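You operate a simulated robot arm through the tools that you are given. There is no shell and no other tool. Be economical: measure what you need, move in short steps, check, and stop when the job is done.

Carry out the task below with a simulated two-armed robot. There is one attempt and no reset: what you move stays moved.

TASK
Take the green weight on the top of the fitting bench and put it away on the drain grate. Put two of the post caps from the top of the fitting bench on top of the blue filter plate. Fetch the blue dot dosing pot and stand it on the shelf under the batch bench. Fetch the green diamond dosing pot and stand it on the top of the fitting bench. Pick up the grey stripe dosing pot with one hand, pass it to the other hand and put it on the shelf under the assembly bench. Open the square lid. The order is free. Set down upright: green weight, blue dot dosing pot, green diamond dosing pot, grey stripe dosing pot.

It is judged by the outcome, as a careful person would: the job done as asked, and still so three seconds after it is handed in. It fails if anything else is knocked over, pushed out of place, dropped, spilled or broken. Lids that push on must go on centred and level and be pressed home; caps that screw on are set level and turned clockwise until they are tight.

THE ROBOT
Two 7-joint arms with two-finger grippers on one trunk, on a base that drives. Base frame: it is fixed to the floor where the robot stands at the start and does not move with it; the origin is under the middle of the robot, x ahead of it, y to its left, z up; the surface under the hand at the start is at about z = 0.85. Lengths are in m, angles in degrees, forces in N, time in s.
The left shoulder is at the start at [0.063, 0.165, 1.028], the right one opposite. With the tool pointing down near the work surface each hand reaches from about 0.3 to 0.76 m from the robot's upright axis, wherever it stands, measured 20 degrees to its own side. Places, roughly: blue dot dosing pot (6x6x15 cm) [0.4, -1.3, 0.9]; blue filter plate [0.5, 0.75, 0.75]; drain grate (23x38 cm) [-5.22, 4.24, 0.68]; green diamond dosing pot (6x6x15 cm) [0.4, -1.4, 0.9]; green weight (8x6x7 cm) [0.5, 0.2, 0.9]; grey stripe dosing pot (6x6x15 cm) [0.5, -1.7, 0.9]; post cap (4x4x3 cm) [0.7, 0.5, 0.9]; shelf under the assembly bench [0.6, 2.5, 0.3]; shelf under the batch bench [0.6, -1.3, 0.3]; square lid [0.7, 2.3, 0.9]; top of the fitting bench [0.6, 0.5, 0.8]. Payload 2.45 kg a hand.
The tool frame of a hand sits at the grasp point between the pads (the TCP): z along the fingers, y along the line on which they close. The tips reach 0.026 m beyond it. Largest opening 0.096 m; the body of the gripper starts 0.069 m behind the TCP.
Orientation is that of the tool frame in the base frame, as a unit quaternion [w, x, y, z]. With the fingers straight down and closing along the base's y, the tool's x points along the base's -x, its y along +y and its z along -z.

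THE INTERFACE
- The arms move only by the tool arm_command. It takes "left_commands", "right_commands" or both (then of equal length, played together; a hand with none holds still); each is a list of rows, each an object (a shift or turn left out is 0, a gripper value left out holds the last) with "rotation": the turn, a rotation vector about the base's x, y, z in degrees, a list of three; "xyz": the shift along the base's x, y, z in mm, a list of three; "hand": the gripper command, from -1 (fully open) to 1 (shut), values between in proportion. In form: [{"rotation": [wx, wy, wz], "xyz": [tx, ty, tz], "hand": hand}, ...]. A call has 1 to 12 rows; each row is the pose to reach, as a shift and turn from the pose commanded when the call began. Each row takes 0.2 s and may step no farther than 0.05 m and 8.6 degrees from the row before; otherwise, or with a gripper value out of range, the whole call is refused. Where a pose cannot be reached the arm comes as near as it can. A force on the tool above 40 N (or 10 N above the force at the start of the call, whichever is more), or a blocked arm, ends the call early, and 0.2 s more pass. Each finger halts on what it meets, pressing with about 31 N; the grip force reading is that of the motor and also rises with nothing between the fingers. The clock runs only during rows and for 0.2 s after the last one: add rows that repeat a pose to give the fingers time. The reply holds the time, the measured pose of the TCP, the force on the tool along the base axes, the opening and the grip force, in the units named above and with some noise, with the torque about the TCP (base axes, N m) and any sound that the robot's microphone picked up.
- Cameras (640 x 400 px; columns grow to the right, rows downward): "scene" is now at [0.1683, 0.0345, 1.4887]; the picture's right is [0.43, -0.90, 0.00], its down [-0.76, -0.37, -0.54] and it looks along [0.49, 0.23, -0.84] (base axes); focal length 274 px, centre (320, 200). "left" rides on the left gripper at [0.082, -0.003, -0.098] in its tool frame; the picture's right is [0.04, 1.00, 0.00], its down [-0.73, 0.03, -0.68] and it looks along [-0.68, 0.03, 0.73] (tool axes); focal length 256 px, centre (320, 200). "right" rides on the right gripper at [0.082, 0.003, -0.098] in its tool frame; the picture's right is [-0.04, 1.00, 0.00], its down [-0.73, -0.03, -0.68] and it looks along [-0.68, -0.03, 0.73] (tool axes); focal length 256 px, centre (320, 200).
- camera(camera): a new picture of that camera. No time passes.
- raise_lower(by): slides the trunk up (or, below 0, down) by that many m; the arms and the scene camera ride with it, the base frame stays. It gives what a move gives, with no picture.
- roll_base(legs): drives the robot by 1 to 6 legs, each [ahead, left, turn to the left] in m, m and degrees, along the robot's own axes; the way and the turn of a leg run together, so that a leg with both is an arc; at most 1.5 m and 180 degrees a leg. The arms and the cameras ride along, it lands a little off, and it stops where it bumps. It gives what a move gives.
- turn_head(pan, tilt): turns the head with the scene camera to pan (to the left, within 120 degrees either way) and tilt (down, from -29 to 69), counted from straight ahead of the robot. It gives what a move gives.
- pixel_to_xyz(camera, pixels): for up to 12 pixels [column, row] of the newest picture of that camera ("zoom" is the newest enlarged one), the place [x, y, z] in the base frame of the surface seen there, good to about 0.002 m. No time passes.
- close_up(camera, box): a new picture of the part [left, top, right, bottom] of that camera's present view, enlarged. No time passes.
- job_done(): hands the job in; it is judged then, once.

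Go step by step. Measure first, check grasps and placings, and put right what went wrong. The budget is 138 turns and 172 pictures, counting those below and the enlarged ones. Unless the task says otherwise, let go and move clear before handing in.

The tools are called after ">>>" as a command line: name --argument value ..., lists and objects as JSON in quotes. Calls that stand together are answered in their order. arm_command: Moves the arms, as the interface text tells. Its arguments: {"type":"object","properties":{"left_commands":{"type":"array","items":{"type":"object","properties":{"rotation":{"type":"array","items":{"type":"number"}},"xyz":{"type":"array","items":{"type":"number"}},"hand":{"type":"number"}}}},"right_commands":{"type":"array","items":{"type":"object","properties":{"rotation":{"type":"array","items":{"type":"number"}},"xyz":{"type":"array","items":{"type":"number"}},"hand":{"type":"number"}}}}},"required":[]} The other tools are called the same way: raise_lower (by) slides the trunk up or down; roll_base (legs) drives the base; turn_head (pan, tilt) turns the head that bears the scene camera; camera (camera) takes a picture; pixel_to_xyz (camera, pixels) gives the place of the surface under pixels of a picture; close_up (camera, box) takes an enlarged picture of a part of a camera's view; job_done () hands the job in.

At the start:

```text
time_s: 0.0
left_eef_pos: [0.351, 0.5299, 1.1048]
left_orientation: [0.001, 0.0, 1.0, 0.0]
left_contact_force: [0.5, 0.3, -0.4]
left_moment: [0.0, -0.01, -0.01]
left_opening: 0.0958
left_finger_force: 0.0
right_eef_pos: [0.3834, 0.0078, 1.1744]
right_orientation: [0.0, 0.0, 1.0, -0.001]
right_contact_force: [-0.1, 0.3, 0.1]
right_moment: [0.01, -0.02, -0.03]
right_opening: 0.0959
right_finger_force: 0.0
trunk travel left (down, up): [-0.2, 0.367]
robot x, y, heading: [-0.0001, -0.0022, 0.0]
head pan, tilt: [25.7, 57.0]
```

scene: 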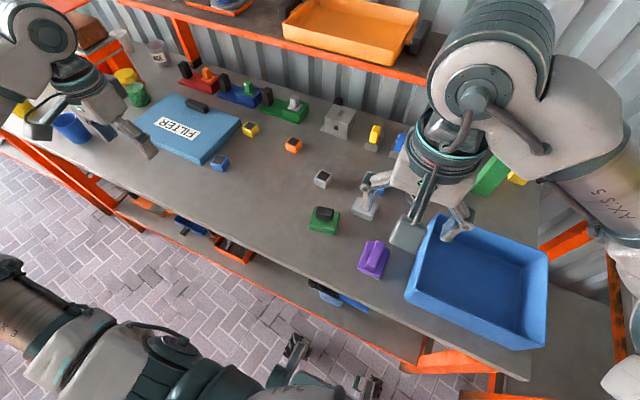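
right: 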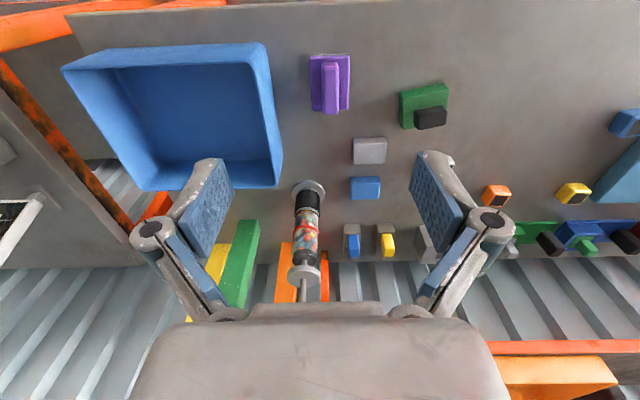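
left: 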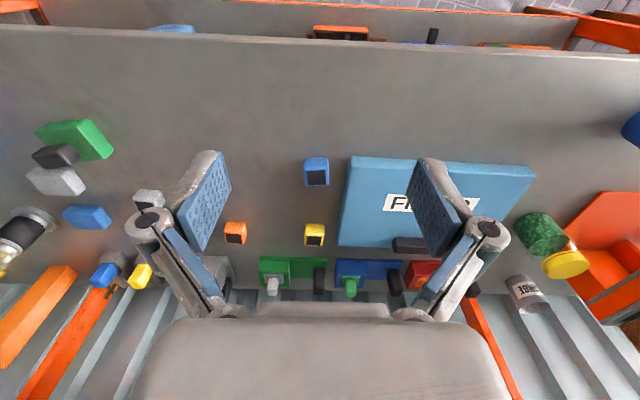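

The scene shows the green weight at about (323,220), small caps at (220,162), (251,128), (293,145), (323,179), and the filter plate at (188,128). I'll enlarge and measure these first.

>>> close_up --camera "scene" --box '[130, 50, 400, 260]'

>>> pixel_to_xyz --camera "scene" --pixels '[[323, 213], [322, 227], [220, 159], [251, 126], [293, 142], [323, 177], [188, 128], [165, 98], [240, 125], [205, 160], [137, 125], [300, 190]]'

>>> close_up --camera "left" --box '[0, 100, 560, 320]'

```text
1.90 times, centred on (265, 155) of scene
```

zoom: 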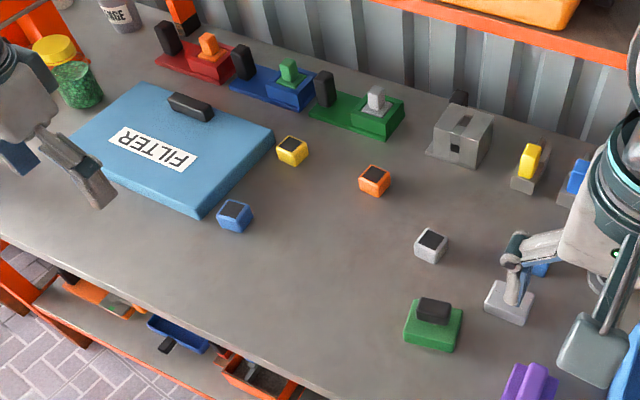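

```text
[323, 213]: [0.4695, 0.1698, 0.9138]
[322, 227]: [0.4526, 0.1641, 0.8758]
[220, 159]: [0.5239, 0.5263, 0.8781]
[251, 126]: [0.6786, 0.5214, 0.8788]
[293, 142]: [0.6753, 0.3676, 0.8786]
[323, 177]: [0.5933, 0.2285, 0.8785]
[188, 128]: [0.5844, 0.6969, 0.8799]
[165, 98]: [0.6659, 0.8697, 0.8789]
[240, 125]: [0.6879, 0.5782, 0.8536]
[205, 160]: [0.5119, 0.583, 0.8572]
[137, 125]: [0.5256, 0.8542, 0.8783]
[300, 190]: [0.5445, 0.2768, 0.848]
```

```text
1.14 times, centred on (280, 210) of left
```

zoom: 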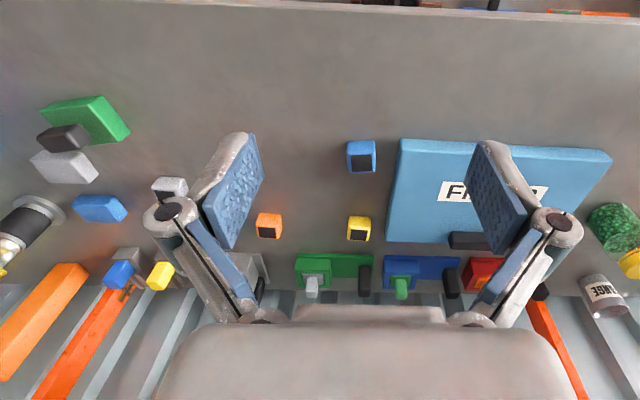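

The caps look like 3-4 cm cubes with dark tops, and the plate top lies at z≈0.879. I'll measure cap edges in the enlarged left picture.

>>> pixel_to_xyz --camera "zoom" --pixels '[[259, 216], [279, 216], [268, 234], [349, 220], [370, 220], [359, 234], [390, 230], [395, 160], [362, 161], [450, 240], [65, 137], [85, 115]]'

>>> close_up --camera "left" --box '[200, 140, 400, 265]'

```text
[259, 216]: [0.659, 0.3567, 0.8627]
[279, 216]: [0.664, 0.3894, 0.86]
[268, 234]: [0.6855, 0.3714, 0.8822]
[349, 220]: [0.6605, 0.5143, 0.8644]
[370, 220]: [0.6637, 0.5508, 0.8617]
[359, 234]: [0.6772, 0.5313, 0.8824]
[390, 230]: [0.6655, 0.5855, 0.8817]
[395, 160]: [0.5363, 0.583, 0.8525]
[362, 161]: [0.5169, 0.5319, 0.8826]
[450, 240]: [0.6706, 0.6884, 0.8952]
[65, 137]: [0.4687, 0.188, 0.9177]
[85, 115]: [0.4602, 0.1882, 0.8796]
```

```text
3.20 times, centred on (300, 202) of left
```

zoom: 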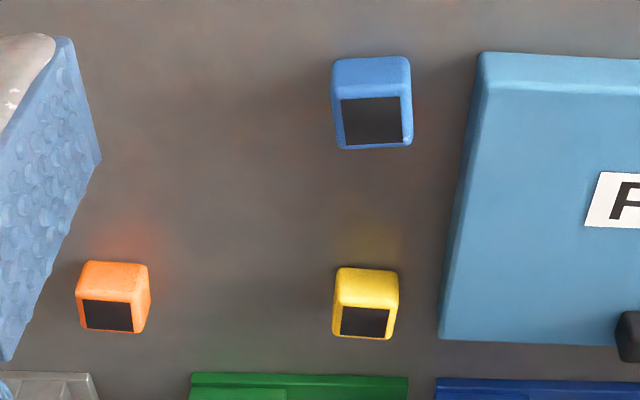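

I'll measure cap tops on this sharper picture.

>>> pixel_to_xyz --camera "zoom" --pixels '[[345, 310], [387, 310], [345, 333], [385, 334], [88, 304], [130, 304], [89, 327], [130, 329], [442, 320], [345, 102], [400, 102], [372, 140]]'

>>> pixel_to_xyz --camera "scene" --pixels '[[250, 125], [294, 141], [220, 158]]'

```text
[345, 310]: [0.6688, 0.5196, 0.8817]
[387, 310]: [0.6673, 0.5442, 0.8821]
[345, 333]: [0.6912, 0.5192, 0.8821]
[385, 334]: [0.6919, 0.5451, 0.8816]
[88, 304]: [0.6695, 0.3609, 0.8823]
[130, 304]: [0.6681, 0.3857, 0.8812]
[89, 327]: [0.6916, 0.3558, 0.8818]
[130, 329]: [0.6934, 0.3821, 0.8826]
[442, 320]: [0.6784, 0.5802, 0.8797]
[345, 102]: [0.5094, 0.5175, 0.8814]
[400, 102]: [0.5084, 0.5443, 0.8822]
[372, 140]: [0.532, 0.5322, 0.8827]
```

```text
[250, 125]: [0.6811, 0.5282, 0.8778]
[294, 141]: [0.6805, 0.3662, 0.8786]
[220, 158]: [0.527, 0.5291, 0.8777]
```

The yellow cap is centred at (0.680, 0.531) and the orange at (0.681, 0.370), with tops at 0.881. They are a bit far from here, so I'll drive 0.4 m left.

>>> roll_base --legs '[[0, 0.42, 0]]'

>>> turn_head --pan 0 --tilt 50

>>> camera --camera "scene"

>>> camera --camera "right"

```text
time_s: 2.6
left_eef_pos: [0.3399, 0.9542, 1.1077]
left_orientation: [0.0, -0.004, 1.0, 0.002]
left_contact_force: [0.2, 0.2, -0.2]
left_moment: [-0.01, -0.02, -0.03]
left_opening: 0.0961
left_finger_force: 0.1
right_eef_pos: [0.3772, 0.4324, 1.1744]
right_orientation: [0.0, -0.004, 1.0, 0.001]
right_contact_force: [-0.5, -0.7, 0.4]
right_moment: [0.01, -0.01, 0.02]
right_opening: 0.0962
right_finger_force: 0.0
trunk travel left (down, up): [-0.2, 0.367]
robot x, y, heading: [-0.0038, 0.4237, 0.3]
head pan, tilt: [25.7, 57.0]
```

```text
time_s: 3.5
left_eef_pos: [0.3374, 0.9488, 1.1123]
left_orientation: [0.002, -0.004, 1.0, 0.003]
left_contact_force: [0.0, -0.5, 0.0]
left_moment: [0.02, 0.03, 0.0]
left_opening: 0.0957
left_finger_force: 0.1
right_eef_pos: [0.3757, 0.4282, 1.1763]
right_orientation: [0.002, -0.005, 1.0, 0.003]
right_contact_force: [-0.4, 0.0, 0.2]
right_moment: [0.0, -0.03, -0.04]
right_opening: 0.096
right_finger_force: 0.0
trunk travel left (down, up): [-0.2, 0.367]
robot x, y, heading: [-0.0034, 0.4254, 0.3]
head pan, tilt: [0.0, 50.0]
```

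```text
165 pictures are left
```

scene: 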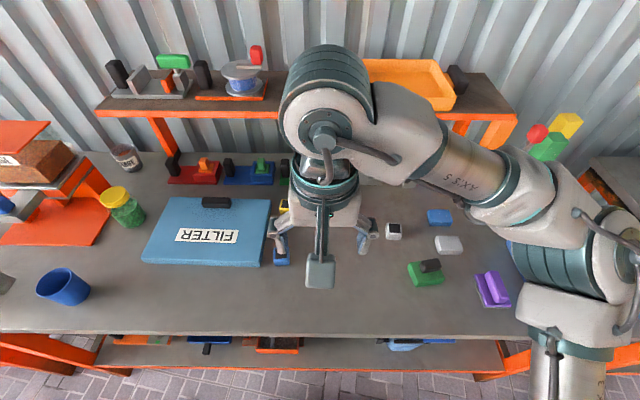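

```text
164 pictures are left
```

right: 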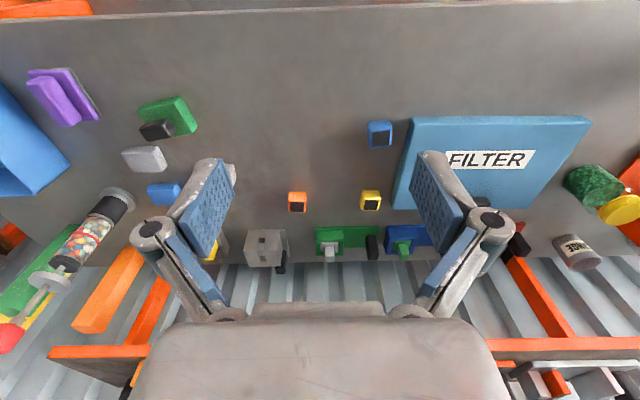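

Right hand is at (0.376, 0.430), in reach of the caps and plate. I'll bring it above the blue cap at (0.521, 0.531) with fingers part open, then check.

>>> arm_command --right_commands '[{"xyz": [35, 25, 0], "hand": -0.35}, {"xyz": [75, 50, 0]}, {"xyz": [110, 75, -20]}, {"xyz": [145, 100, -50]}, {"xyz": [145, 100, -95]}, {"xyz": [145, 100, -140]}, {"xyz": [145, 100, -190]}, {"xyz": [145, 100, -220]}, {"xyz": [145, 100, -220]}]'

>>> camera --camera "right"

```text
refused: row 4 steps farther than a row can; nothing moved
```

```text
163 pictures are left
```

right: 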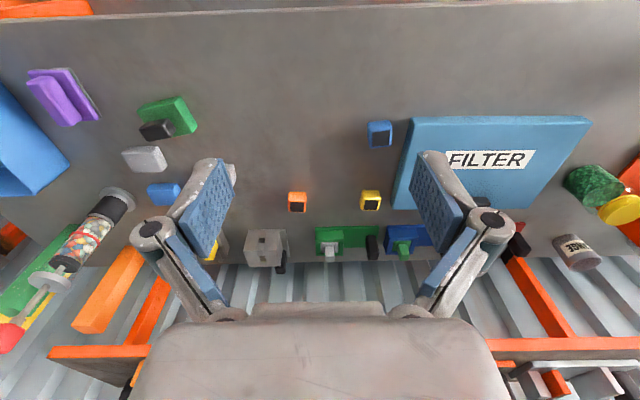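

Row step was too long; I'll resend with shorter steps.

>>> arm_command --right_commands '[{"xyz": [35, 25, 0], "hand": -0.35}, {"xyz": [75, 50, 0]}, {"xyz": [110, 75, -10]}, {"xyz": [145, 100, -30]}, {"xyz": [145, 100, -75]}, {"xyz": [145, 100, -120]}, {"xyz": [145, 100, -165]}, {"xyz": [145, 100, -210]}, {"xyz": [145, 100, -220]}, {"xyz": [145, 100, -220]}]'

>>> camera --camera "right"

```text
time_s: 5.7
left_eef_pos: [0.338, 0.95, 1.1116]
left_orientation: [0.003, -0.005, 1.0, 0.004]
left_contact_force: [-0.2, 0.8, 0.6]
left_moment: [-0.03, 0.01, 0.01]
left_opening: 0.0962
left_finger_force: 0.1
right_eef_pos: [0.5174, 0.5263, 0.957]
right_orientation: [0.003, -0.004, 1.0, 0.002]
right_contact_force: [0.9, -0.2, 0.3]
right_moment: [0.01, 0.02, -0.01]
right_opening: 0.0647
right_finger_force: 0.1
trunk travel left (down, up): [-0.2, 0.367]
robot x, y, heading: [-0.0023, 0.4239, 0.3]
head pan, tilt: [0.0, 50.0]
```

```text
162 pictures are left
```

right: 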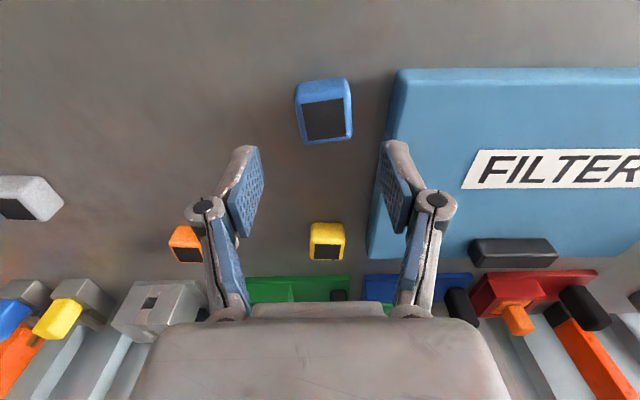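

The blue cap shows at (323,110); I'll measure it against the TCP.

>>> pixel_to_xyz --camera "right" --pixels '[[305, 106], [343, 101], [309, 137], [349, 133], [326, 120], [396, 100], [328, 252], [186, 254]]'

```text
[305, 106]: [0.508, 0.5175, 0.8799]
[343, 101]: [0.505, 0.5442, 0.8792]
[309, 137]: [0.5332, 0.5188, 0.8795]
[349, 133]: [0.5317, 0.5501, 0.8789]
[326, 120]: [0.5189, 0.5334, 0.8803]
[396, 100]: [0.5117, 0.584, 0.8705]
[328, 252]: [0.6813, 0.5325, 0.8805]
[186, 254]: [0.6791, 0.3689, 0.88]
```

Cap centre is (0.520, 0.532); shift (+2,+6) mm, descend to TCP z≈0.880, close and lift.

>>> arm_command --right_commands '[{"xyz": [2, 6, -30], "hand": -0.28}, {"xyz": [2, 6, -60]}, {"xyz": [2, 6, -76]}, {"xyz": [2, 6, -76]}, {"xyz": [2, 6, -76], "hand": 1}, {"xyz": [2, 6, -76]}, {"xyz": [2, 6, -76]}, {"xyz": [2, 6, -40]}, {"xyz": [2, 6, 0]}, {"xyz": [2, 6, 0]}]'

>>> camera --camera "right"

```text
time_s: 7.9
left_eef_pos: [0.3382, 0.9509, 1.1113]
left_orientation: [0.002, -0.005, 1.0, 0.003]
left_contact_force: [0.2, -0.3, -0.3]
left_moment: [0.0, 0.02, -0.02]
left_opening: 0.0958
left_finger_force: 0.1
right_eef_pos: [0.5216, 0.5324, 0.9558]
right_orientation: [0.002, -0.005, 1.0, 0.003]
right_contact_force: [-0.4, -0.2, 0.4]
right_moment: [0.02, 0.05, 0.0]
right_opening: 0.0385
right_finger_force: 31.2
trunk travel left (down, up): [-0.2, 0.367]
robot x, y, heading: [-0.003, 0.421, 0.4]
head pan, tilt: [0.0, 50.0]
```

```text
161 pictures are left
```

right: 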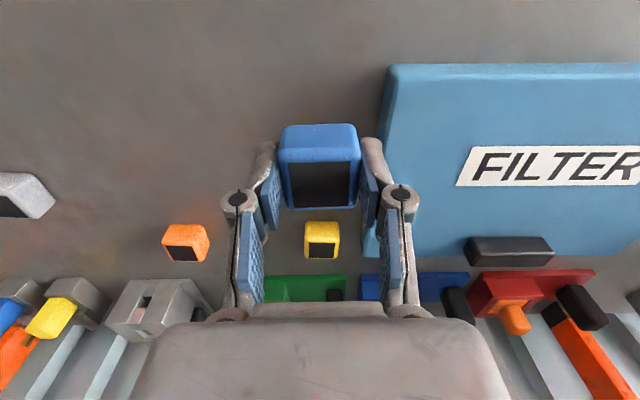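

Cap gripped (opening 0.0385). I'll move it over the plate to (0.545, 0.66), lower gently and release.

>>> arm_command --right_commands '[{"xyz": [6, 45, 0]}, {"xyz": [12, 90, 0]}, {"xyz": [24, 130, 0]}, {"xyz": [24, 130, -25]}, {"xyz": [24, 130, -38]}, {"xyz": [24, 130, -43]}, {"xyz": [24, 130, -43]}, {"xyz": [24, 130, -43], "hand": -0.3}, {"xyz": [24, 130, -43]}, {"xyz": [24, 130, -20]}, {"xyz": [24, 130, 20]}, {"xyz": [24, 130, 40]}]'

>>> camera --camera "right"

```text
time_s: 10.5
left_eef_pos: [0.339, 0.9496, 1.112]
left_orientation: [0.001, -0.004, 1.0, 0.004]
left_contact_force: [-0.5, 0.1, -0.7]
left_moment: [-0.03, 0.03, 0.0]
left_opening: 0.0958
left_finger_force: 0.1
right_eef_pos: [0.5298, 0.622, 0.9538]
right_orientation: [0.003, -0.004, 1.0, 0.004]
right_contact_force: [0.5, -0.7, -0.4]
right_moment: [0.02, -0.01, 0.01]
right_opening: 0.0624
right_finger_force: 0.1
right hand out of reach, approached as far as the arm can: row 2, 3, 4, 5, 6, 7, 8, 9, 10, 11, 12
trunk travel left (down, up): [-0.2, 0.367]
robot x, y, heading: [-0.0037, 0.4216, 0.4]
head pan, tilt: [0.0, 50.0]
```

```text
160 pictures are left
```

right: 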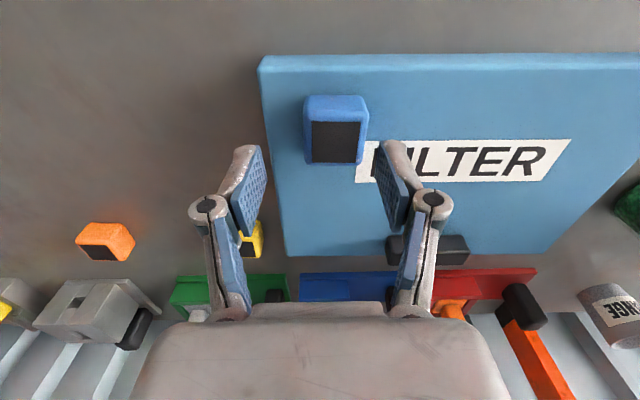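

The right arm ran out of reach across the body, but the blue cap now stands flat on the plate at (336,130). I'll verify it and retract the right hand.

>>> pixel_to_xyz --camera "right" --pixels '[[315, 125], [358, 125], [315, 158], [358, 158], [283, 150], [300, 70]]'

>>> arm_command --right_commands '[{"xyz": [0, 0, 40]}, {"xyz": [0, -40, 60]}, {"xyz": [-20, -80, 70]}, {"xyz": [-40, -120, 80]}, {"xyz": [-60, -160, 80]}, {"xyz": [-80, -200, 80]}, {"xyz": [-100, -240, 80]}]'

```text
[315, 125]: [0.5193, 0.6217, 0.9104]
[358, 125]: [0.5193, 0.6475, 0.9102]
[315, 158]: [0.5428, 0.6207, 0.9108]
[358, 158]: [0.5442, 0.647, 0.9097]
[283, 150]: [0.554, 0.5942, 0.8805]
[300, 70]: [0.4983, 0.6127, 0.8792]
```

```text
time_s: 12.1
left_eef_pos: [0.337, 0.9491, 1.1127]
left_orientation: [0.003, -0.004, 1.0, 0.004]
left_contact_force: [0.4, 0.0, 0.4]
left_moment: [0.0, -0.02, 0.01]
left_opening: 0.0962
left_finger_force: 0.0
right_eef_pos: [0.4279, 0.3827, 1.0373]
right_orientation: [0.003, -0.005, 1.0, 0.004]
right_contact_force: [0.2, 0.1, -0.2]
right_moment: [0.03, -0.01, -0.02]
right_opening: 0.0626
right_finger_force: 0.0
right hand out of reach, approached as far as the arm can: row 1
trunk travel left (down, up): [-0.2, 0.367]
robot x, y, heading: [-0.0001, 0.4245, 0.5]
head pan, tilt: [0.0, 50.0]
```

Blue cap stands at (0.531, 0.634), fully on the plate. Before using the left arm for the yellow cap, I'll check the upper shelf's front edge position.

>>> pixel_to_xyz --camera "scene" --pixels '[[150, 112], [230, 114], [505, 117], [160, 140], [210, 170], [260, 172]]'

>>> arm_command --left_commands '[{"xyz": [0, -45, 0], "hand": -0.3}, {"xyz": [0, -90, 0]}, {"xyz": [0, -135, 0]}, {"xyz": [0, -180, 0]}, {"xyz": [15, -225, 0]}, {"xyz": [30, -270, 0]}, {"xyz": [50, -310, 0]}, {"xyz": [75, -350, 0]}, {"xyz": [100, -390, 0]}, {"xyz": [140, -415, 0]}, {"xyz": [185, -415, 0]}, {"xyz": [230, -415, 0]}]'

>>> camera --camera "scene"

```text
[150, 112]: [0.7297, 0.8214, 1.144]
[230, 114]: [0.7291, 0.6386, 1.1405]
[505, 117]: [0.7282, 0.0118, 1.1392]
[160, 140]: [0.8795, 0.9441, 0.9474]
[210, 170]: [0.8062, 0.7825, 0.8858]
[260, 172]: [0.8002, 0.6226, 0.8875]
```

```text
time_s: 14.7
left_eef_pos: [0.5136, 0.6047, 1.0935]
left_orientation: [0.002, -0.005, 1.0, 0.004]
left_contact_force: [0.7, -0.2, -0.8]
left_moment: [-0.01, 0.04, 0.03]
left_opening: 0.0623
left_finger_force: 0.1
left hand out of reach, approached as far as the arm can: row 10, 11, 12
right_eef_pos: [0.4314, 0.3848, 1.0351]
right_orientation: [0.002, -0.005, 1.0, 0.003]
right_contact_force: [0.8, -0.2, -0.2]
right_moment: [0.01, 0.02, 0.02]
right_opening: 0.0623
right_finger_force: 0.0
trunk travel left (down, up): [-0.2, 0.367]
robot x, y, heading: [-0.0036, 0.4237, 0.6]
head pan, tilt: [0.0, 50.0]
```

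```text
159 pictures are left
```

scene: 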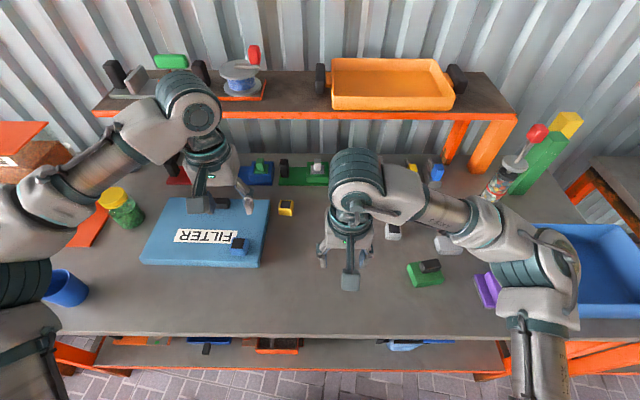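

The upper shelf edge at x=0.729, z≈1.14 would threaten the wrist at the yellow cap. The grey cap at about (0.593, 0.229) is safer, so I'll retreat left and bring the right hand above it.

>>> arm_command --left_commands '[{"xyz": [-30, 30, 10]}, {"xyz": [-60, 60, 20]}, {"xyz": [-90, 90, 20]}, {"xyz": [-120, 120, 20]}, {"xyz": [-150, 150, 20]}, {"xyz": [-180, 180, 20]}, {"xyz": [-180, 220, 20]}, {"xyz": [-180, 250, 20]}]' --right_commands '[{"xyz": [10, -40, 0], "hand": -0.3}, {"xyz": [40, -75, 0]}, {"xyz": [70, -110, 0]}, {"xyz": [95, -150, 0]}, {"xyz": [130, -154, 0]}, {"xyz": [160, -154, -30]}, {"xyz": [160, -154, -70]}, {"xyz": [160, -154, -75]}]'

>>> camera --camera "right"

>>> camera --camera "scene"

```text
time_s: 16.5
left_eef_pos: [0.3325, 0.8539, 1.1119]
left_orientation: [0.002, -0.004, 1.0, 0.002]
left_contact_force: [0.3, 0.7, -0.5]
left_moment: [-0.03, 0.05, -0.02]
left_opening: 0.0623
left_finger_force: 0.1
right_eef_pos: [0.5901, 0.2279, 0.9602]
right_orientation: [0.003, -0.005, 1.0, 0.002]
right_contact_force: [-0.4, -0.2, -0.1]
right_moment: [0.02, 0.0, 0.04]
right_opening: 0.0623
right_finger_force: 0.2
trunk travel left (down, up): [-0.2, 0.367]
robot x, y, heading: [-0.0003, 0.4271, 0.6]
head pan, tilt: [0.0, 50.0]
```

```text
158 pictures are left
```

right: 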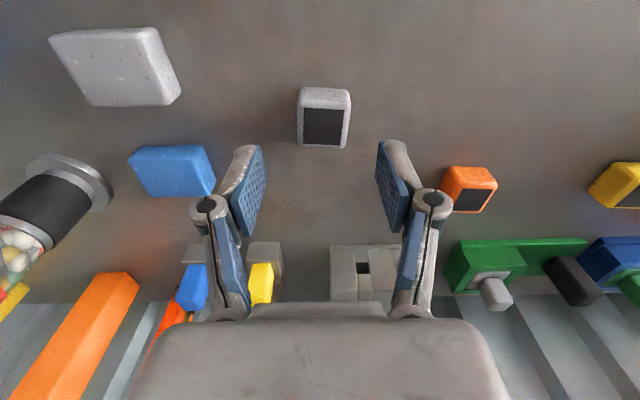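

```text
157 pictures are left
```

scene: 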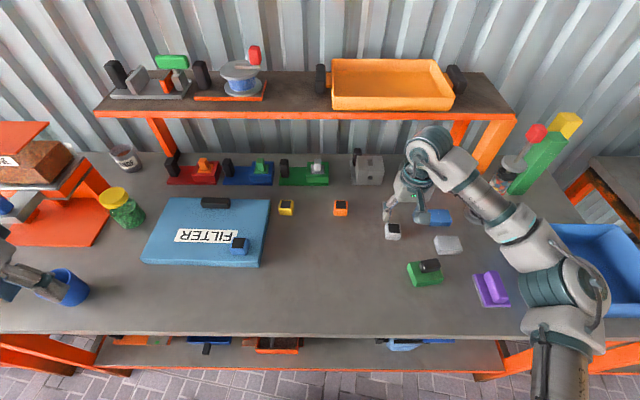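

>>> pixel_to_xyz --camera "right" --pixels '[[305, 112], [342, 112], [305, 142], [341, 143], [170, 160]]'

>>> pixel_to_xyz --camera "scene" --pixels '[[420, 266], [429, 265], [415, 280], [440, 271], [408, 263], [414, 287], [445, 280], [70, 270]]'

```text
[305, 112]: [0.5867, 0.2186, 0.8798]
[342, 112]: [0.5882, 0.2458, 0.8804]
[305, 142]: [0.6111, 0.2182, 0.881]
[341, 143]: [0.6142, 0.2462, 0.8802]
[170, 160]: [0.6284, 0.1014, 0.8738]
```

```text
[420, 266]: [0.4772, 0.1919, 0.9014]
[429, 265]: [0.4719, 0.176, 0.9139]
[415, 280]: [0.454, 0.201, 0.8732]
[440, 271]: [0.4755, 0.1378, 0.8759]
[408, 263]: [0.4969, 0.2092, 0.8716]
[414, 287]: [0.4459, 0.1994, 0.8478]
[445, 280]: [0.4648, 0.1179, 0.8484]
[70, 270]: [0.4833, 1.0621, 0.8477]
```

Grey cap centre is (0.600, 0.232). Shift (+9,+4), descend, grip, lift.

>>> arm_command --right_commands '[{"xyz": [9, 4, -30]}, {"xyz": [9, 4, -60]}, {"xyz": [9, 4, -79]}, {"xyz": [9, 4, -79]}, {"xyz": [9, 4, -79], "hand": 1}, {"xyz": [9, 4, -79]}, {"xyz": [9, 4, -79]}, {"xyz": [9, 4, -40]}, {"xyz": [9, 4, 0]}, {"xyz": [-20, 4, 30]}, {"xyz": [-50, 4, 50]}]'

>>> roll_base --legs '[[0, 0.4, 0]]'

>>> camera --camera "right"

```text
time_s: 18.9
left_eef_pos: [0.3312, 0.852, 1.1117]
left_orientation: [0.004, -0.005, 1.0, 0.003]
left_contact_force: [-0.7, -0.4, 0.5]
left_moment: [0.03, 0.0, -0.02]
left_opening: 0.0626
left_finger_force: 0.1
right_eef_pos: [0.5383, 0.2327, 1.0116]
right_orientation: [0.003, -0.006, 1.0, 0.002]
right_contact_force: [0.4, 0.7, -0.9]
right_moment: [-0.01, 0.01, -0.01]
right_opening: 0.0389
right_finger_force: 31.3
trunk travel left (down, up): [-0.2, 0.367]
robot x, y, heading: [-0.0046, 0.4233, 0.3]
head pan, tilt: [0.0, 50.0]
```

```text
time_s: 21.4
left_eef_pos: [0.325, 1.2477, 1.1118]
left_orientation: [0.003, -0.009, 1.0, 0.003]
left_contact_force: [-0.2, 0.2, 0.2]
left_moment: [-0.02, 0.0, 0.02]
left_opening: 0.0622
left_finger_force: 0.0
right_eef_pos: [0.536, 0.6287, 1.0098]
right_orientation: [0.003, -0.008, 1.0, 0.002]
right_contact_force: [0.3, -0.2, -0.7]
right_moment: [-0.03, 0.0, 0.01]
right_opening: 0.0387
right_finger_force: 30.9
trunk travel left (down, up): [-0.2, 0.367]
robot x, y, heading: [-0.0074, 0.8156, 1.0]
head pan, tilt: [0.0, 50.0]
```

```text
156 pictures are left
```

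right: 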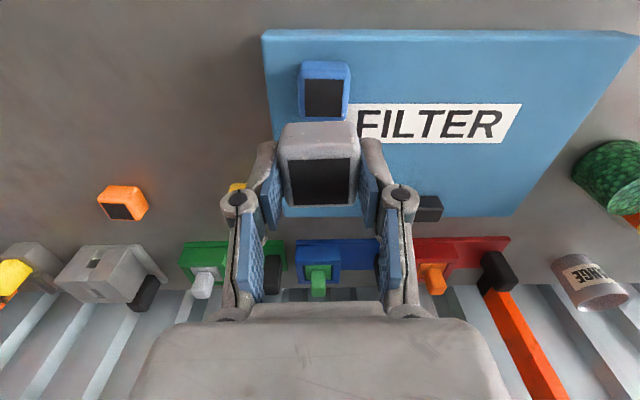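

Right hand at (0.536, 0.629, 1.010). I'll move +110 mm in y to (0.53, 0.74) and lower to TCP z≈0.912.

>>> arm_command --right_commands '[{"xyz": [-3, 40, 0]}, {"xyz": [-6, 80, 0]}, {"xyz": [-6, 110, 0]}, {"xyz": [-6, 110, -45]}, {"xyz": [-6, 110, -80]}, {"xyz": [-6, 110, -92]}, {"xyz": [-6, 110, -97]}, {"xyz": [-6, 110, -97]}, {"xyz": [-6, 110, -97], "hand": -0.3}, {"xyz": [-6, 110, -97]}, {"xyz": [-6, 110, -60]}, {"xyz": [-6, 110, -10]}]'

>>> camera --camera "right"

```text
time_s: 24.0
left_eef_pos: [0.3208, 1.2489, 1.1136]
left_orientation: [0.004, -0.008, 1.0, 0.002]
left_contact_force: [0.1, -0.3, -0.5]
left_moment: [0.02, -0.01, 0.01]
left_opening: 0.0625
left_finger_force: 0.0
right_eef_pos: [0.5253, 0.7397, 1.0031]
right_orientation: [0.005, -0.011, 1.0, 0.002]
right_contact_force: [-0.9, 0.3, 0.8]
right_moment: [0.0, 0.02, -0.04]
right_opening: 0.0624
right_finger_force: 0.1
trunk travel left (down, up): [-0.2, 0.367]
robot x, y, heading: [-0.0066, 0.816, 0.9]
head pan, tilt: [0.0, 50.0]
```

```text
155 pictures are left
```

right: 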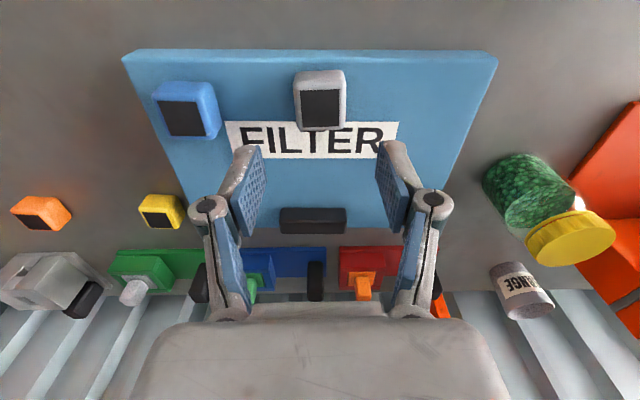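

Both caps stand on the plate at (186,110) and (320,100). Now I'll retract the right hand and look left toward the assembly bench.

>>> arm_command --right_commands '[{"xyz": [-45, -10, 20]}, {"xyz": [-90, -20, 50]}, {"xyz": [-130, -30, 80]}, {"xyz": [-170, -40, 100]}, {"xyz": [-200, -60, 100]}]'

>>> turn_head --pan 60 --tilt 35

>>> camera --camera "scene"

```text
refused: row 1 steps farther than a row can; nothing moved
```

```text
time_s: 25.3
left_eef_pos: [0.3206, 1.2481, 1.1131]
left_orientation: [0.004, -0.009, 1.0, 0.003]
left_contact_force: [0.2, -0.6, -0.6]
left_moment: [0.02, 0.02, 0.0]
left_opening: 0.0625
left_finger_force: 0.0
right_eef_pos: [0.5254, 0.7386, 1.0019]
right_orientation: [0.003, -0.009, 1.0, 0.001]
right_contact_force: [0.0, 0.5, 0.8]
right_moment: [-0.01, 0.0, 0.0]
right_opening: 0.0626
right_finger_force: 0.0
trunk travel left (down, up): [-0.2, 0.367]
robot x, y, heading: [-0.007, 0.8186, 0.9]
head pan, tilt: [60.0, 35.0]
```

```text
154 pictures are left
```

scene: 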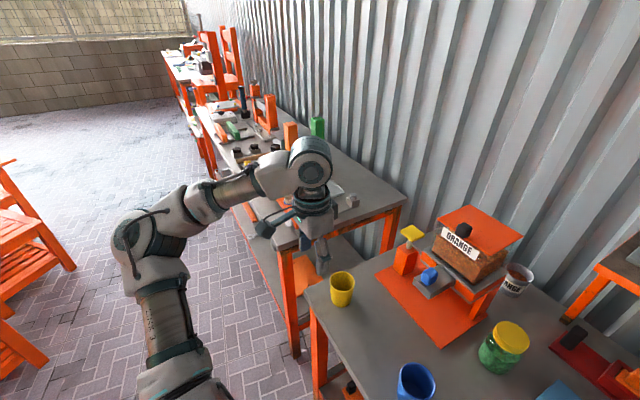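

The way left along the benches is clear at x≈0. I'll pull the right hand back, then drive left in two legs.

>>> arm_command --right_commands '[{"xyz": [-40, -5, 20]}, {"xyz": [-80, -10, 40]}, {"xyz": [-120, -20, 60]}, {"xyz": [-160, -30, 80]}, {"xyz": [-200, -40, 90]}]'

>>> roll_base --legs '[[-0.05, 0.9, -1], [0, 0.5, 0]]'

>>> turn_head --pan 0 --tilt 45

>>> camera --camera "scene"

```text
time_s: 26.5
left_eef_pos: [0.3204, 1.2471, 1.1129]
left_orientation: [0.004, -0.009, 1.0, 0.003]
left_contact_force: [-0.6, 0.3, 0.5]
left_moment: [0.03, 0.01, 0.01]
left_opening: 0.0622
left_finger_force: 0.0
right_eef_pos: [0.324, 0.6983, 1.0937]
right_orientation: [0.005, -0.009, 1.0, 0.002]
right_contact_force: [-0.2, -1.5, 0.3]
right_moment: [-0.02, -0.03, -0.01]
right_opening: 0.0623
right_finger_force: 0.1
trunk travel left (down, up): [-0.2, 0.367]
robot x, y, heading: [-0.0072, 0.8187, 1.3]
head pan, tilt: [60.0, 35.0]
```

```text
time_s: 33.7
left_eef_pos: [0.2977, 2.5969, 1.1212]
left_orientation: [0.003, 0.012, 1.0, 0.015]
left_contact_force: [-0.6, 0.2, 0.4]
left_moment: [0.01, -0.03, 0.0]
left_opening: 0.0624
left_finger_force: 0.1
right_eef_pos: [0.2787, 2.0472, 1.0911]
right_orientation: [0.004, 0.013, 1.0, 0.013]
right_contact_force: [0.3, 0.3, -0.1]
right_moment: [0.01, -0.01, 0.0]
right_opening: 0.0624
right_finger_force: 0.1
trunk travel left (down, up): [-0.2, 0.367]
robot x, y, heading: [-0.0486, 2.2033, -1.6]
head pan, tilt: [60.0, 35.0]
```

```text
time_s: 35.0
left_eef_pos: [0.2944, 2.6365, 1.1086]
left_orientation: [0.005, 0.013, 1.0, -0.003]
left_contact_force: [0.0, 0.7, -0.6]
left_moment: [0.0, 0.04, 0.0]
left_opening: 0.0623
left_finger_force: 0.1
right_eef_pos: [0.276, 2.0864, 1.0971]
right_orientation: [0.006, 0.012, 1.0, -0.004]
right_contact_force: [-0.3, -0.4, -0.9]
right_moment: [-0.02, -0.04, 0.01]
right_opening: 0.0625
right_finger_force: 0.0
trunk travel left (down, up): [-0.2, 0.367]
robot x, y, heading: [-0.0488, 2.2081, -1.3]
head pan, tilt: [0.0, 45.0]
```

```text
153 pictures are left
```

scene: 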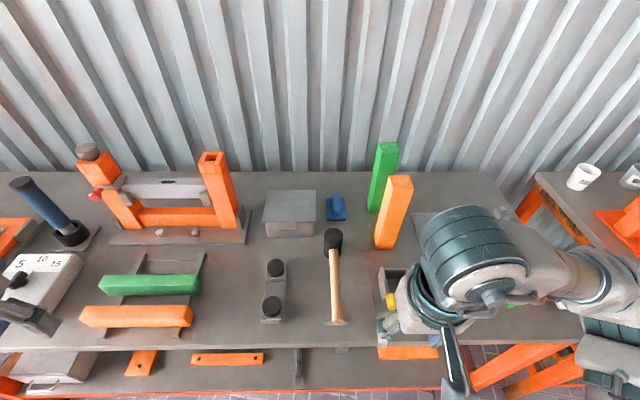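

The grey box at (290,213) may carry the square lid; I'll enlarge it.

>>> close_up --camera "scene" --box '[230, 160, 370, 250]'

>>> close_up --camera "scene" --box '[360, 130, 560, 360]'

>>> pixel_to_xyz --camera "scene" --pixels '[[290, 200], [268, 193], [314, 193], [265, 218], [314, 218], [290, 230], [273, 270], [335, 210], [397, 285], [425, 230]]'

>>> camera --camera "right"

```text
4.44 times, centred on (300, 205) of scene
```

zoom: 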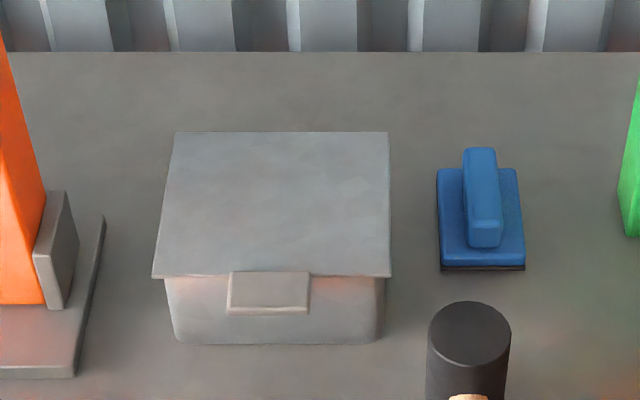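

```text
1.74 times, centred on (460, 245) of scene
```

zoom: 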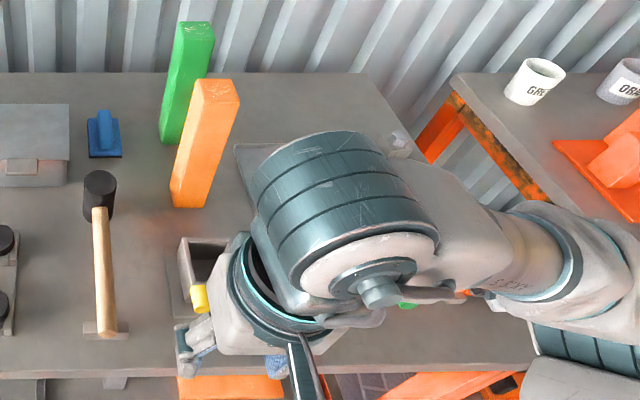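

```text
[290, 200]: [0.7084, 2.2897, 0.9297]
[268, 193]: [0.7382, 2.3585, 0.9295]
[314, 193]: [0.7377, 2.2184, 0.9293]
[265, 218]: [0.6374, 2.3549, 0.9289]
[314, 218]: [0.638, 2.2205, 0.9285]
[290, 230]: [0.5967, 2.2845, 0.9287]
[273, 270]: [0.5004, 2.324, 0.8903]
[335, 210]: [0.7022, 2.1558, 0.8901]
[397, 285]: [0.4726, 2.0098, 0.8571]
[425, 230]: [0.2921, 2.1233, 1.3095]
```

```text
150 pictures are left
```

right: 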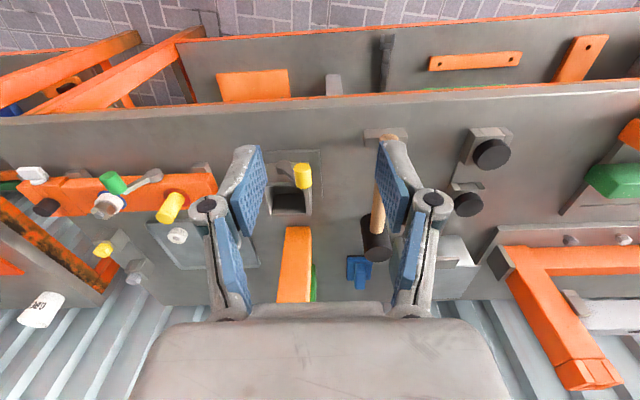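

The box top is at z≈0.929, with a front tab near (0.597, 2.285). I'll measure tab and neighbours more finely before choosing how to lift it.

>>> roll_base --legs '[[0.05, 0.12, 1.3]]'

>>> close_up --camera "scene" --box '[230, 160, 430, 300]'

```text
time_s: 36.3
left_eef_pos: [0.3387, 2.6818, 1.1325]
left_orientation: [0.001, 0.0, 1.0, 0.029]
left_contact_force: [-0.2, -0.4, 0.9]
left_moment: [0.05, 0.0, -0.03]
left_opening: 0.0626
left_finger_force: 0.2
right_eef_pos: [0.3354, 2.1327, 1.0874]
right_orientation: [0.003, 0.003, 1.0, 0.026]
right_contact_force: [1.4, -2.5, 0.6]
right_moment: [0.16, 0.13, 0.0]
right_opening: 0.0624
right_finger_force: 0.1
trunk travel left (down, up): [-0.2, 0.367]
robot x, y, heading: [0.0016, 2.3037, 0.2]
head pan, tilt: [0.0, 45.0]
```

```text
2.86 times, centred on (330, 230) of scene
```

zoom: 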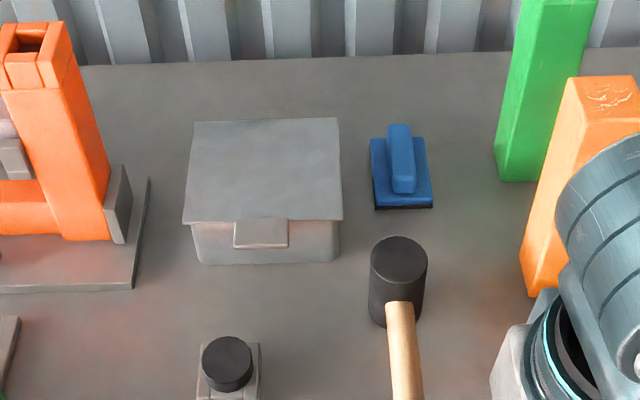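

>>> pixel_to_xyz --camera "zoom" --pixels '[[236, 223], [287, 223], [236, 244], [287, 244], [188, 217], [340, 217], [197, 122], [337, 122], [262, 258], [398, 250], [398, 300], [227, 355]]'

>>> pixel_to_xyz --camera "zoom" --pixels '[[372, 260], [425, 260], [262, 248], [225, 230], [315, 230], [320, 255], [400, 360], [130, 270], [120, 200], [560, 120], [300, 262], [208, 262]]'

```text
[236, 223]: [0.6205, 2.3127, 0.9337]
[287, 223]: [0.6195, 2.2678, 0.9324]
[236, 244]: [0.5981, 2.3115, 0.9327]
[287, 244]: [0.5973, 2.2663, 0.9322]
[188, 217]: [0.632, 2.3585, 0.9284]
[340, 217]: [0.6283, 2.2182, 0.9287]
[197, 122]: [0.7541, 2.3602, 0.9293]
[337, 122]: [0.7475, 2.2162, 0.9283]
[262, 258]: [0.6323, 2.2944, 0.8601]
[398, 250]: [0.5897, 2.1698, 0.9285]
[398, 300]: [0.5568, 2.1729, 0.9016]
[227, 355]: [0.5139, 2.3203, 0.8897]
```

```text
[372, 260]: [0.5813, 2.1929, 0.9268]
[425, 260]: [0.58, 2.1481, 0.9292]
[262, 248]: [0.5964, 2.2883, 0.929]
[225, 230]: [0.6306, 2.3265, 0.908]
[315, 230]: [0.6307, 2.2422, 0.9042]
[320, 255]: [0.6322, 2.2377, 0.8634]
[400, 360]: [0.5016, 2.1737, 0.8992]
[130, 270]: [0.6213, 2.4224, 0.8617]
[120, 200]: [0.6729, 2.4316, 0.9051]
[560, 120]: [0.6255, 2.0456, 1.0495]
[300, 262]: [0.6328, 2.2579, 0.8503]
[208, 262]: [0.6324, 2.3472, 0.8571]
```

The tab spans x 0.597–0.621, y 2.267–2.312, top z 0.933, with about 3.5 cm of free room beneath it in front of the box. I plan to lift it with closed left fingers tilted in from the left, so I check the orange post there.

>>> pixel_to_xyz --camera "zoom" --pixels '[[85, 235], [60, 150], [35, 75], [10, 85], [108, 230], [120, 235], [5, 200], [62, 40], [10, 330], [60, 235]]'

>>> arm_command --left_commands '[{"rotation": [-8, 0, 0], "hand": 1}, {"rotation": [-16, 0, 0]}, {"rotation": [-24, 0, 0]}, {"rotation": [-32, 0, 0]}, {"rotation": [-40, 0, 0]}, {"rotation": [-48, 0, 0]}, {"rotation": [-50, 0, 0]}, {"rotation": [-50, 0, 0]}]'

>>> camera --camera "scene"

```text
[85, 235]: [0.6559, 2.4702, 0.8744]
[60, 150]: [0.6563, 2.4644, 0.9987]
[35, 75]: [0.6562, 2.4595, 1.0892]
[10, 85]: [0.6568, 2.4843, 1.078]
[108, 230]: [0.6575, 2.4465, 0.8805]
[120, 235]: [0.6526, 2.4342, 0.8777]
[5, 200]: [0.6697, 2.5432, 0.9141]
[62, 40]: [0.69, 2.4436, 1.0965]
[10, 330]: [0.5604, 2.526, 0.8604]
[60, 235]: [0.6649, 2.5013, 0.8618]
```

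```text
time_s: 38.1
left_eef_pos: [0.3362, 2.7096, 1.1219]
left_orientation: [0.004, -0.002, 0.913, -0.408]
left_contact_force: [-0.5, 0.2, -0.4]
left_moment: [0.0, -0.03, 0.03]
left_opening: 0.0001
left_finger_force: 27.9
right_eef_pos: [0.3308, 2.1575, 1.0938]
right_orientation: [0.004, 0.004, 1.0, 0.012]
right_contact_force: [0.2, -0.2, 0.1]
right_moment: [0.04, 0.04, -0.01]
right_opening: 0.0624
right_finger_force: 0.1
trunk travel left (down, up): [-0.2, 0.367]
robot x, y, heading: [0.0019, 2.3045, 0.2]
head pan, tilt: [0.0, 45.0]
```

```text
148 pictures are left
```

scene: 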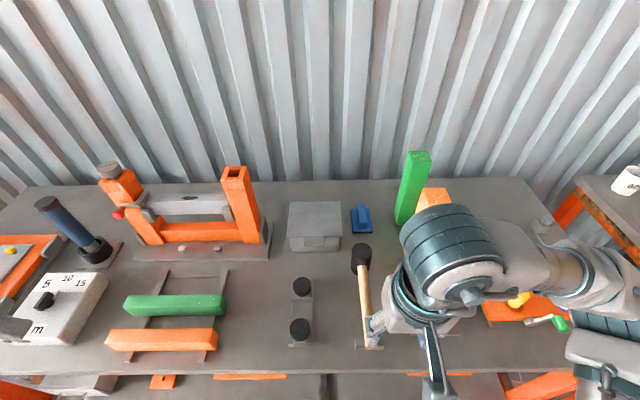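

The orange post (x 0.656, up to z 1.09) crowds a left-side approach, so I'll use the right hand from the right, tilted 30°, passing over the mallet (top z 0.93). First restore the left hand, tilt and position the right above.

>>> arm_command --left_commands '[{"rotation": [8, 0, 0]}, {"rotation": [16, 0, 0]}, {"rotation": [24, 0, 0]}, {"rotation": [32, 0, 0]}, {"rotation": [40, 0, 0]}, {"rotation": [48, 0, 0]}, {"rotation": [50, 0, 0]}, {"rotation": [50, 0, 0]}, {"rotation": [50, 0, 0]}]' --right_commands '[{"rotation": [8, 0, 0], "xyz": [0, 0, 10], "hand": 1}, {"rotation": [16, 0, 0], "xyz": [30, 0, 10]}, {"rotation": [24, 0, 0], "xyz": [70, 10, 10]}, {"rotation": [30, 0, 0], "xyz": [110, 20, 10]}, {"rotation": [30, 0, 0], "xyz": [150, 30, 0]}, {"rotation": [30, 0, 0], "xyz": [190, 40, -10]}, {"rotation": [30, 0, 0], "xyz": [230, 55, -10]}, {"rotation": [30, 0, 0], "xyz": [270, 70, -20]}, {"rotation": [30, 0, 0], "xyz": [270, 70, -20]}]'

>>> camera --camera "right"

>>> camera --camera "scene"

```text
time_s: 40.3
left_eef_pos: [0.3274, 2.7329, 1.1188]
left_orientation: [0.007, 0.0, 1.0, 0.008]
left_contact_force: [0.2, 0.0, 1.0]
left_moment: [0.05, -0.05, 0.01]
left_opening: 0.0
left_finger_force: 28.7
right_eef_pos: [0.5968, 2.2518, 1.0806]
right_orientation: [0.007, 0.0, 0.964, 0.266]
right_contact_force: [0.1, -1.1, 0.1]
right_moment: [0.08, -0.01, 0.0]
right_opening: 0.0
right_finger_force: 28.5
trunk travel left (down, up): [-0.2, 0.367]
robot x, y, heading: [0.0045, 2.3085, 0.2]
head pan, tilt: [0.0, 45.0]
stopped in row 9 (left hand): the arm was blocked; the commanded pose is now the measured one
```

```text
147 pictures are left
```

right: 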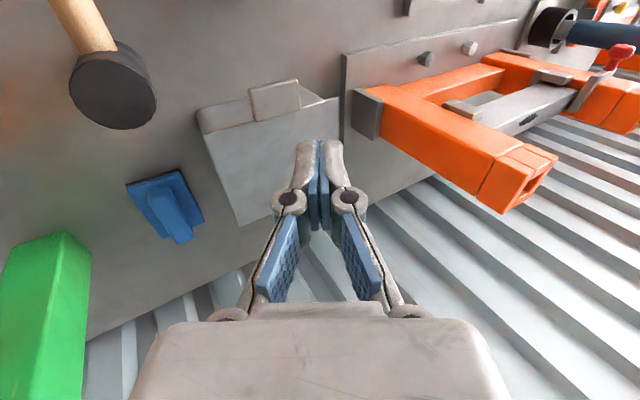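

```text
146 pictures are left
```

scene: 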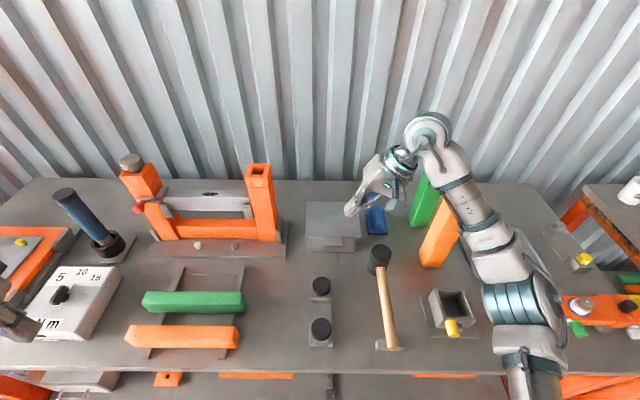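

The left arm reported a block at the end though its force is tiny; I'll look with the left camera and recheck the tab's measured place.

>>> camera --camera "left"

>>> close_up --camera "right" --box '[180, 60, 380, 185]'

>>> pixel_to_xyz --camera "right" --pixels '[[250, 92], [296, 83], [258, 115], [299, 107], [112, 85], [305, 145], [335, 145], [200, 115], [335, 102]]'

>>> pixel_to_xyz --camera "scene" --pixels '[[323, 240], [341, 240], [380, 248], [258, 170]]'

```text
145 pictures are left
```

left: 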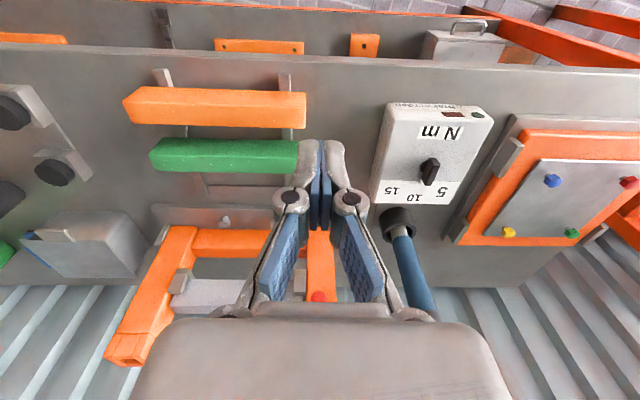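

```text
3.20 times, centred on (280, 122) of right
```

zoom: 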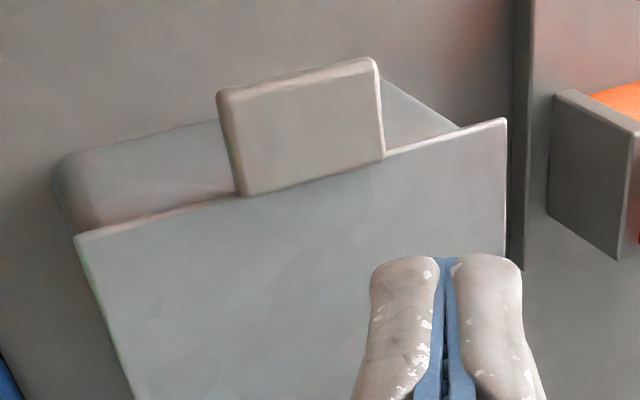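

```text
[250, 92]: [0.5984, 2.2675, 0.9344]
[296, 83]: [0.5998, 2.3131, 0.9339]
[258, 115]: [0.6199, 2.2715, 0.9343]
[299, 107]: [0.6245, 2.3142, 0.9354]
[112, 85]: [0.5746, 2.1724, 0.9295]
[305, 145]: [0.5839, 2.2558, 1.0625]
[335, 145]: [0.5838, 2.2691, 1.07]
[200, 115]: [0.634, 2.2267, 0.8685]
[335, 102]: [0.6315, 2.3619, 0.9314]
```

```text
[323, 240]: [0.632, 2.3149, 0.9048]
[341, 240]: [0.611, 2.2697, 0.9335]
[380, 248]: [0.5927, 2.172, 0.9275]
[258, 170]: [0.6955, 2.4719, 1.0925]
```

Left is clear of everything; tab position is confirmed. Now the right fingertips go down in front of the lid, right of the tab, stopping at TCP (0.604, 2.246, 0.923).

>>> arm_command --right_commands '[{"xyz": [7, -12, -40]}, {"xyz": [7, -12, -80]}, {"xyz": [7, -12, -80]}, {"xyz": [7, -9, -110]}, {"xyz": [7, -6, -135]}, {"xyz": [7, -6, -155]}, {"xyz": [7, -6, -155]}]'

>>> camera --camera "right"

>>> close_up --camera "scene" --box '[270, 150, 470, 290]'

```text
time_s: 41.8
left_eef_pos: [0.327, 2.7528, 1.1138]
left_orientation: [0.009, 0.001, 1.0, -0.002]
left_contact_force: [-0.1, -0.7, 0.5]
left_moment: [0.04, 0.03, 0.04]
left_opening: 0.0
left_finger_force: 28.7
right_eef_pos: [0.6032, 2.2512, 0.93]
right_orientation: [0.01, 0.01, 0.969, 0.247]
right_contact_force: [10.1, -45.0, -1.1]
right_moment: [0.02, -0.05, -0.17]
right_opening: 0.0
right_finger_force: 28.1
trunk travel left (down, up): [-0.2, 0.367]
robot x, y, heading: [-0.0013, 2.3158, -0.0]
head pan, tilt: [0.0, 45.0]
stopped in row 7 (right hand): the force on the tool passed its limit at 68 N (the readings are from after the stop); the commanded pose is now the measured one
```

```text
143 pictures are left
```

right: 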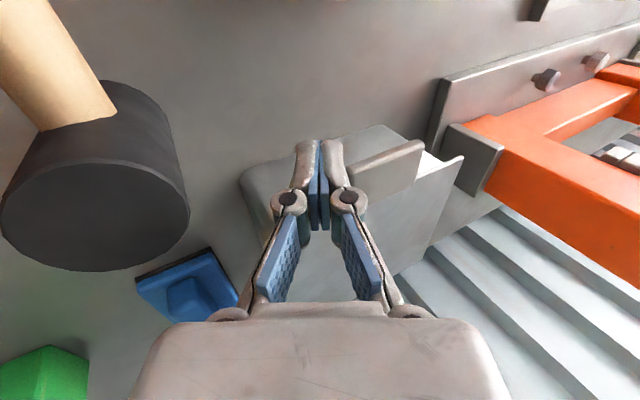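

```text
2.86 times, centred on (370, 220) of scene
```

zoom: 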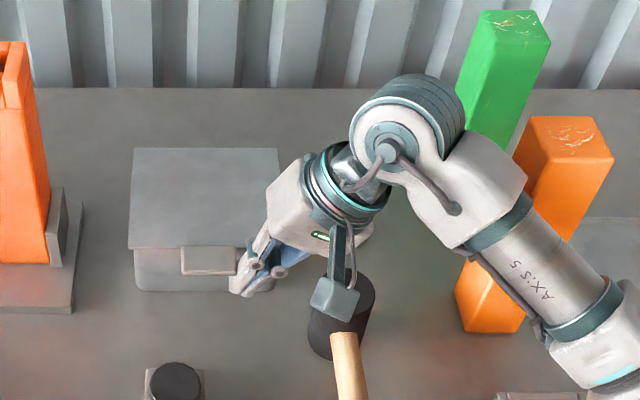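

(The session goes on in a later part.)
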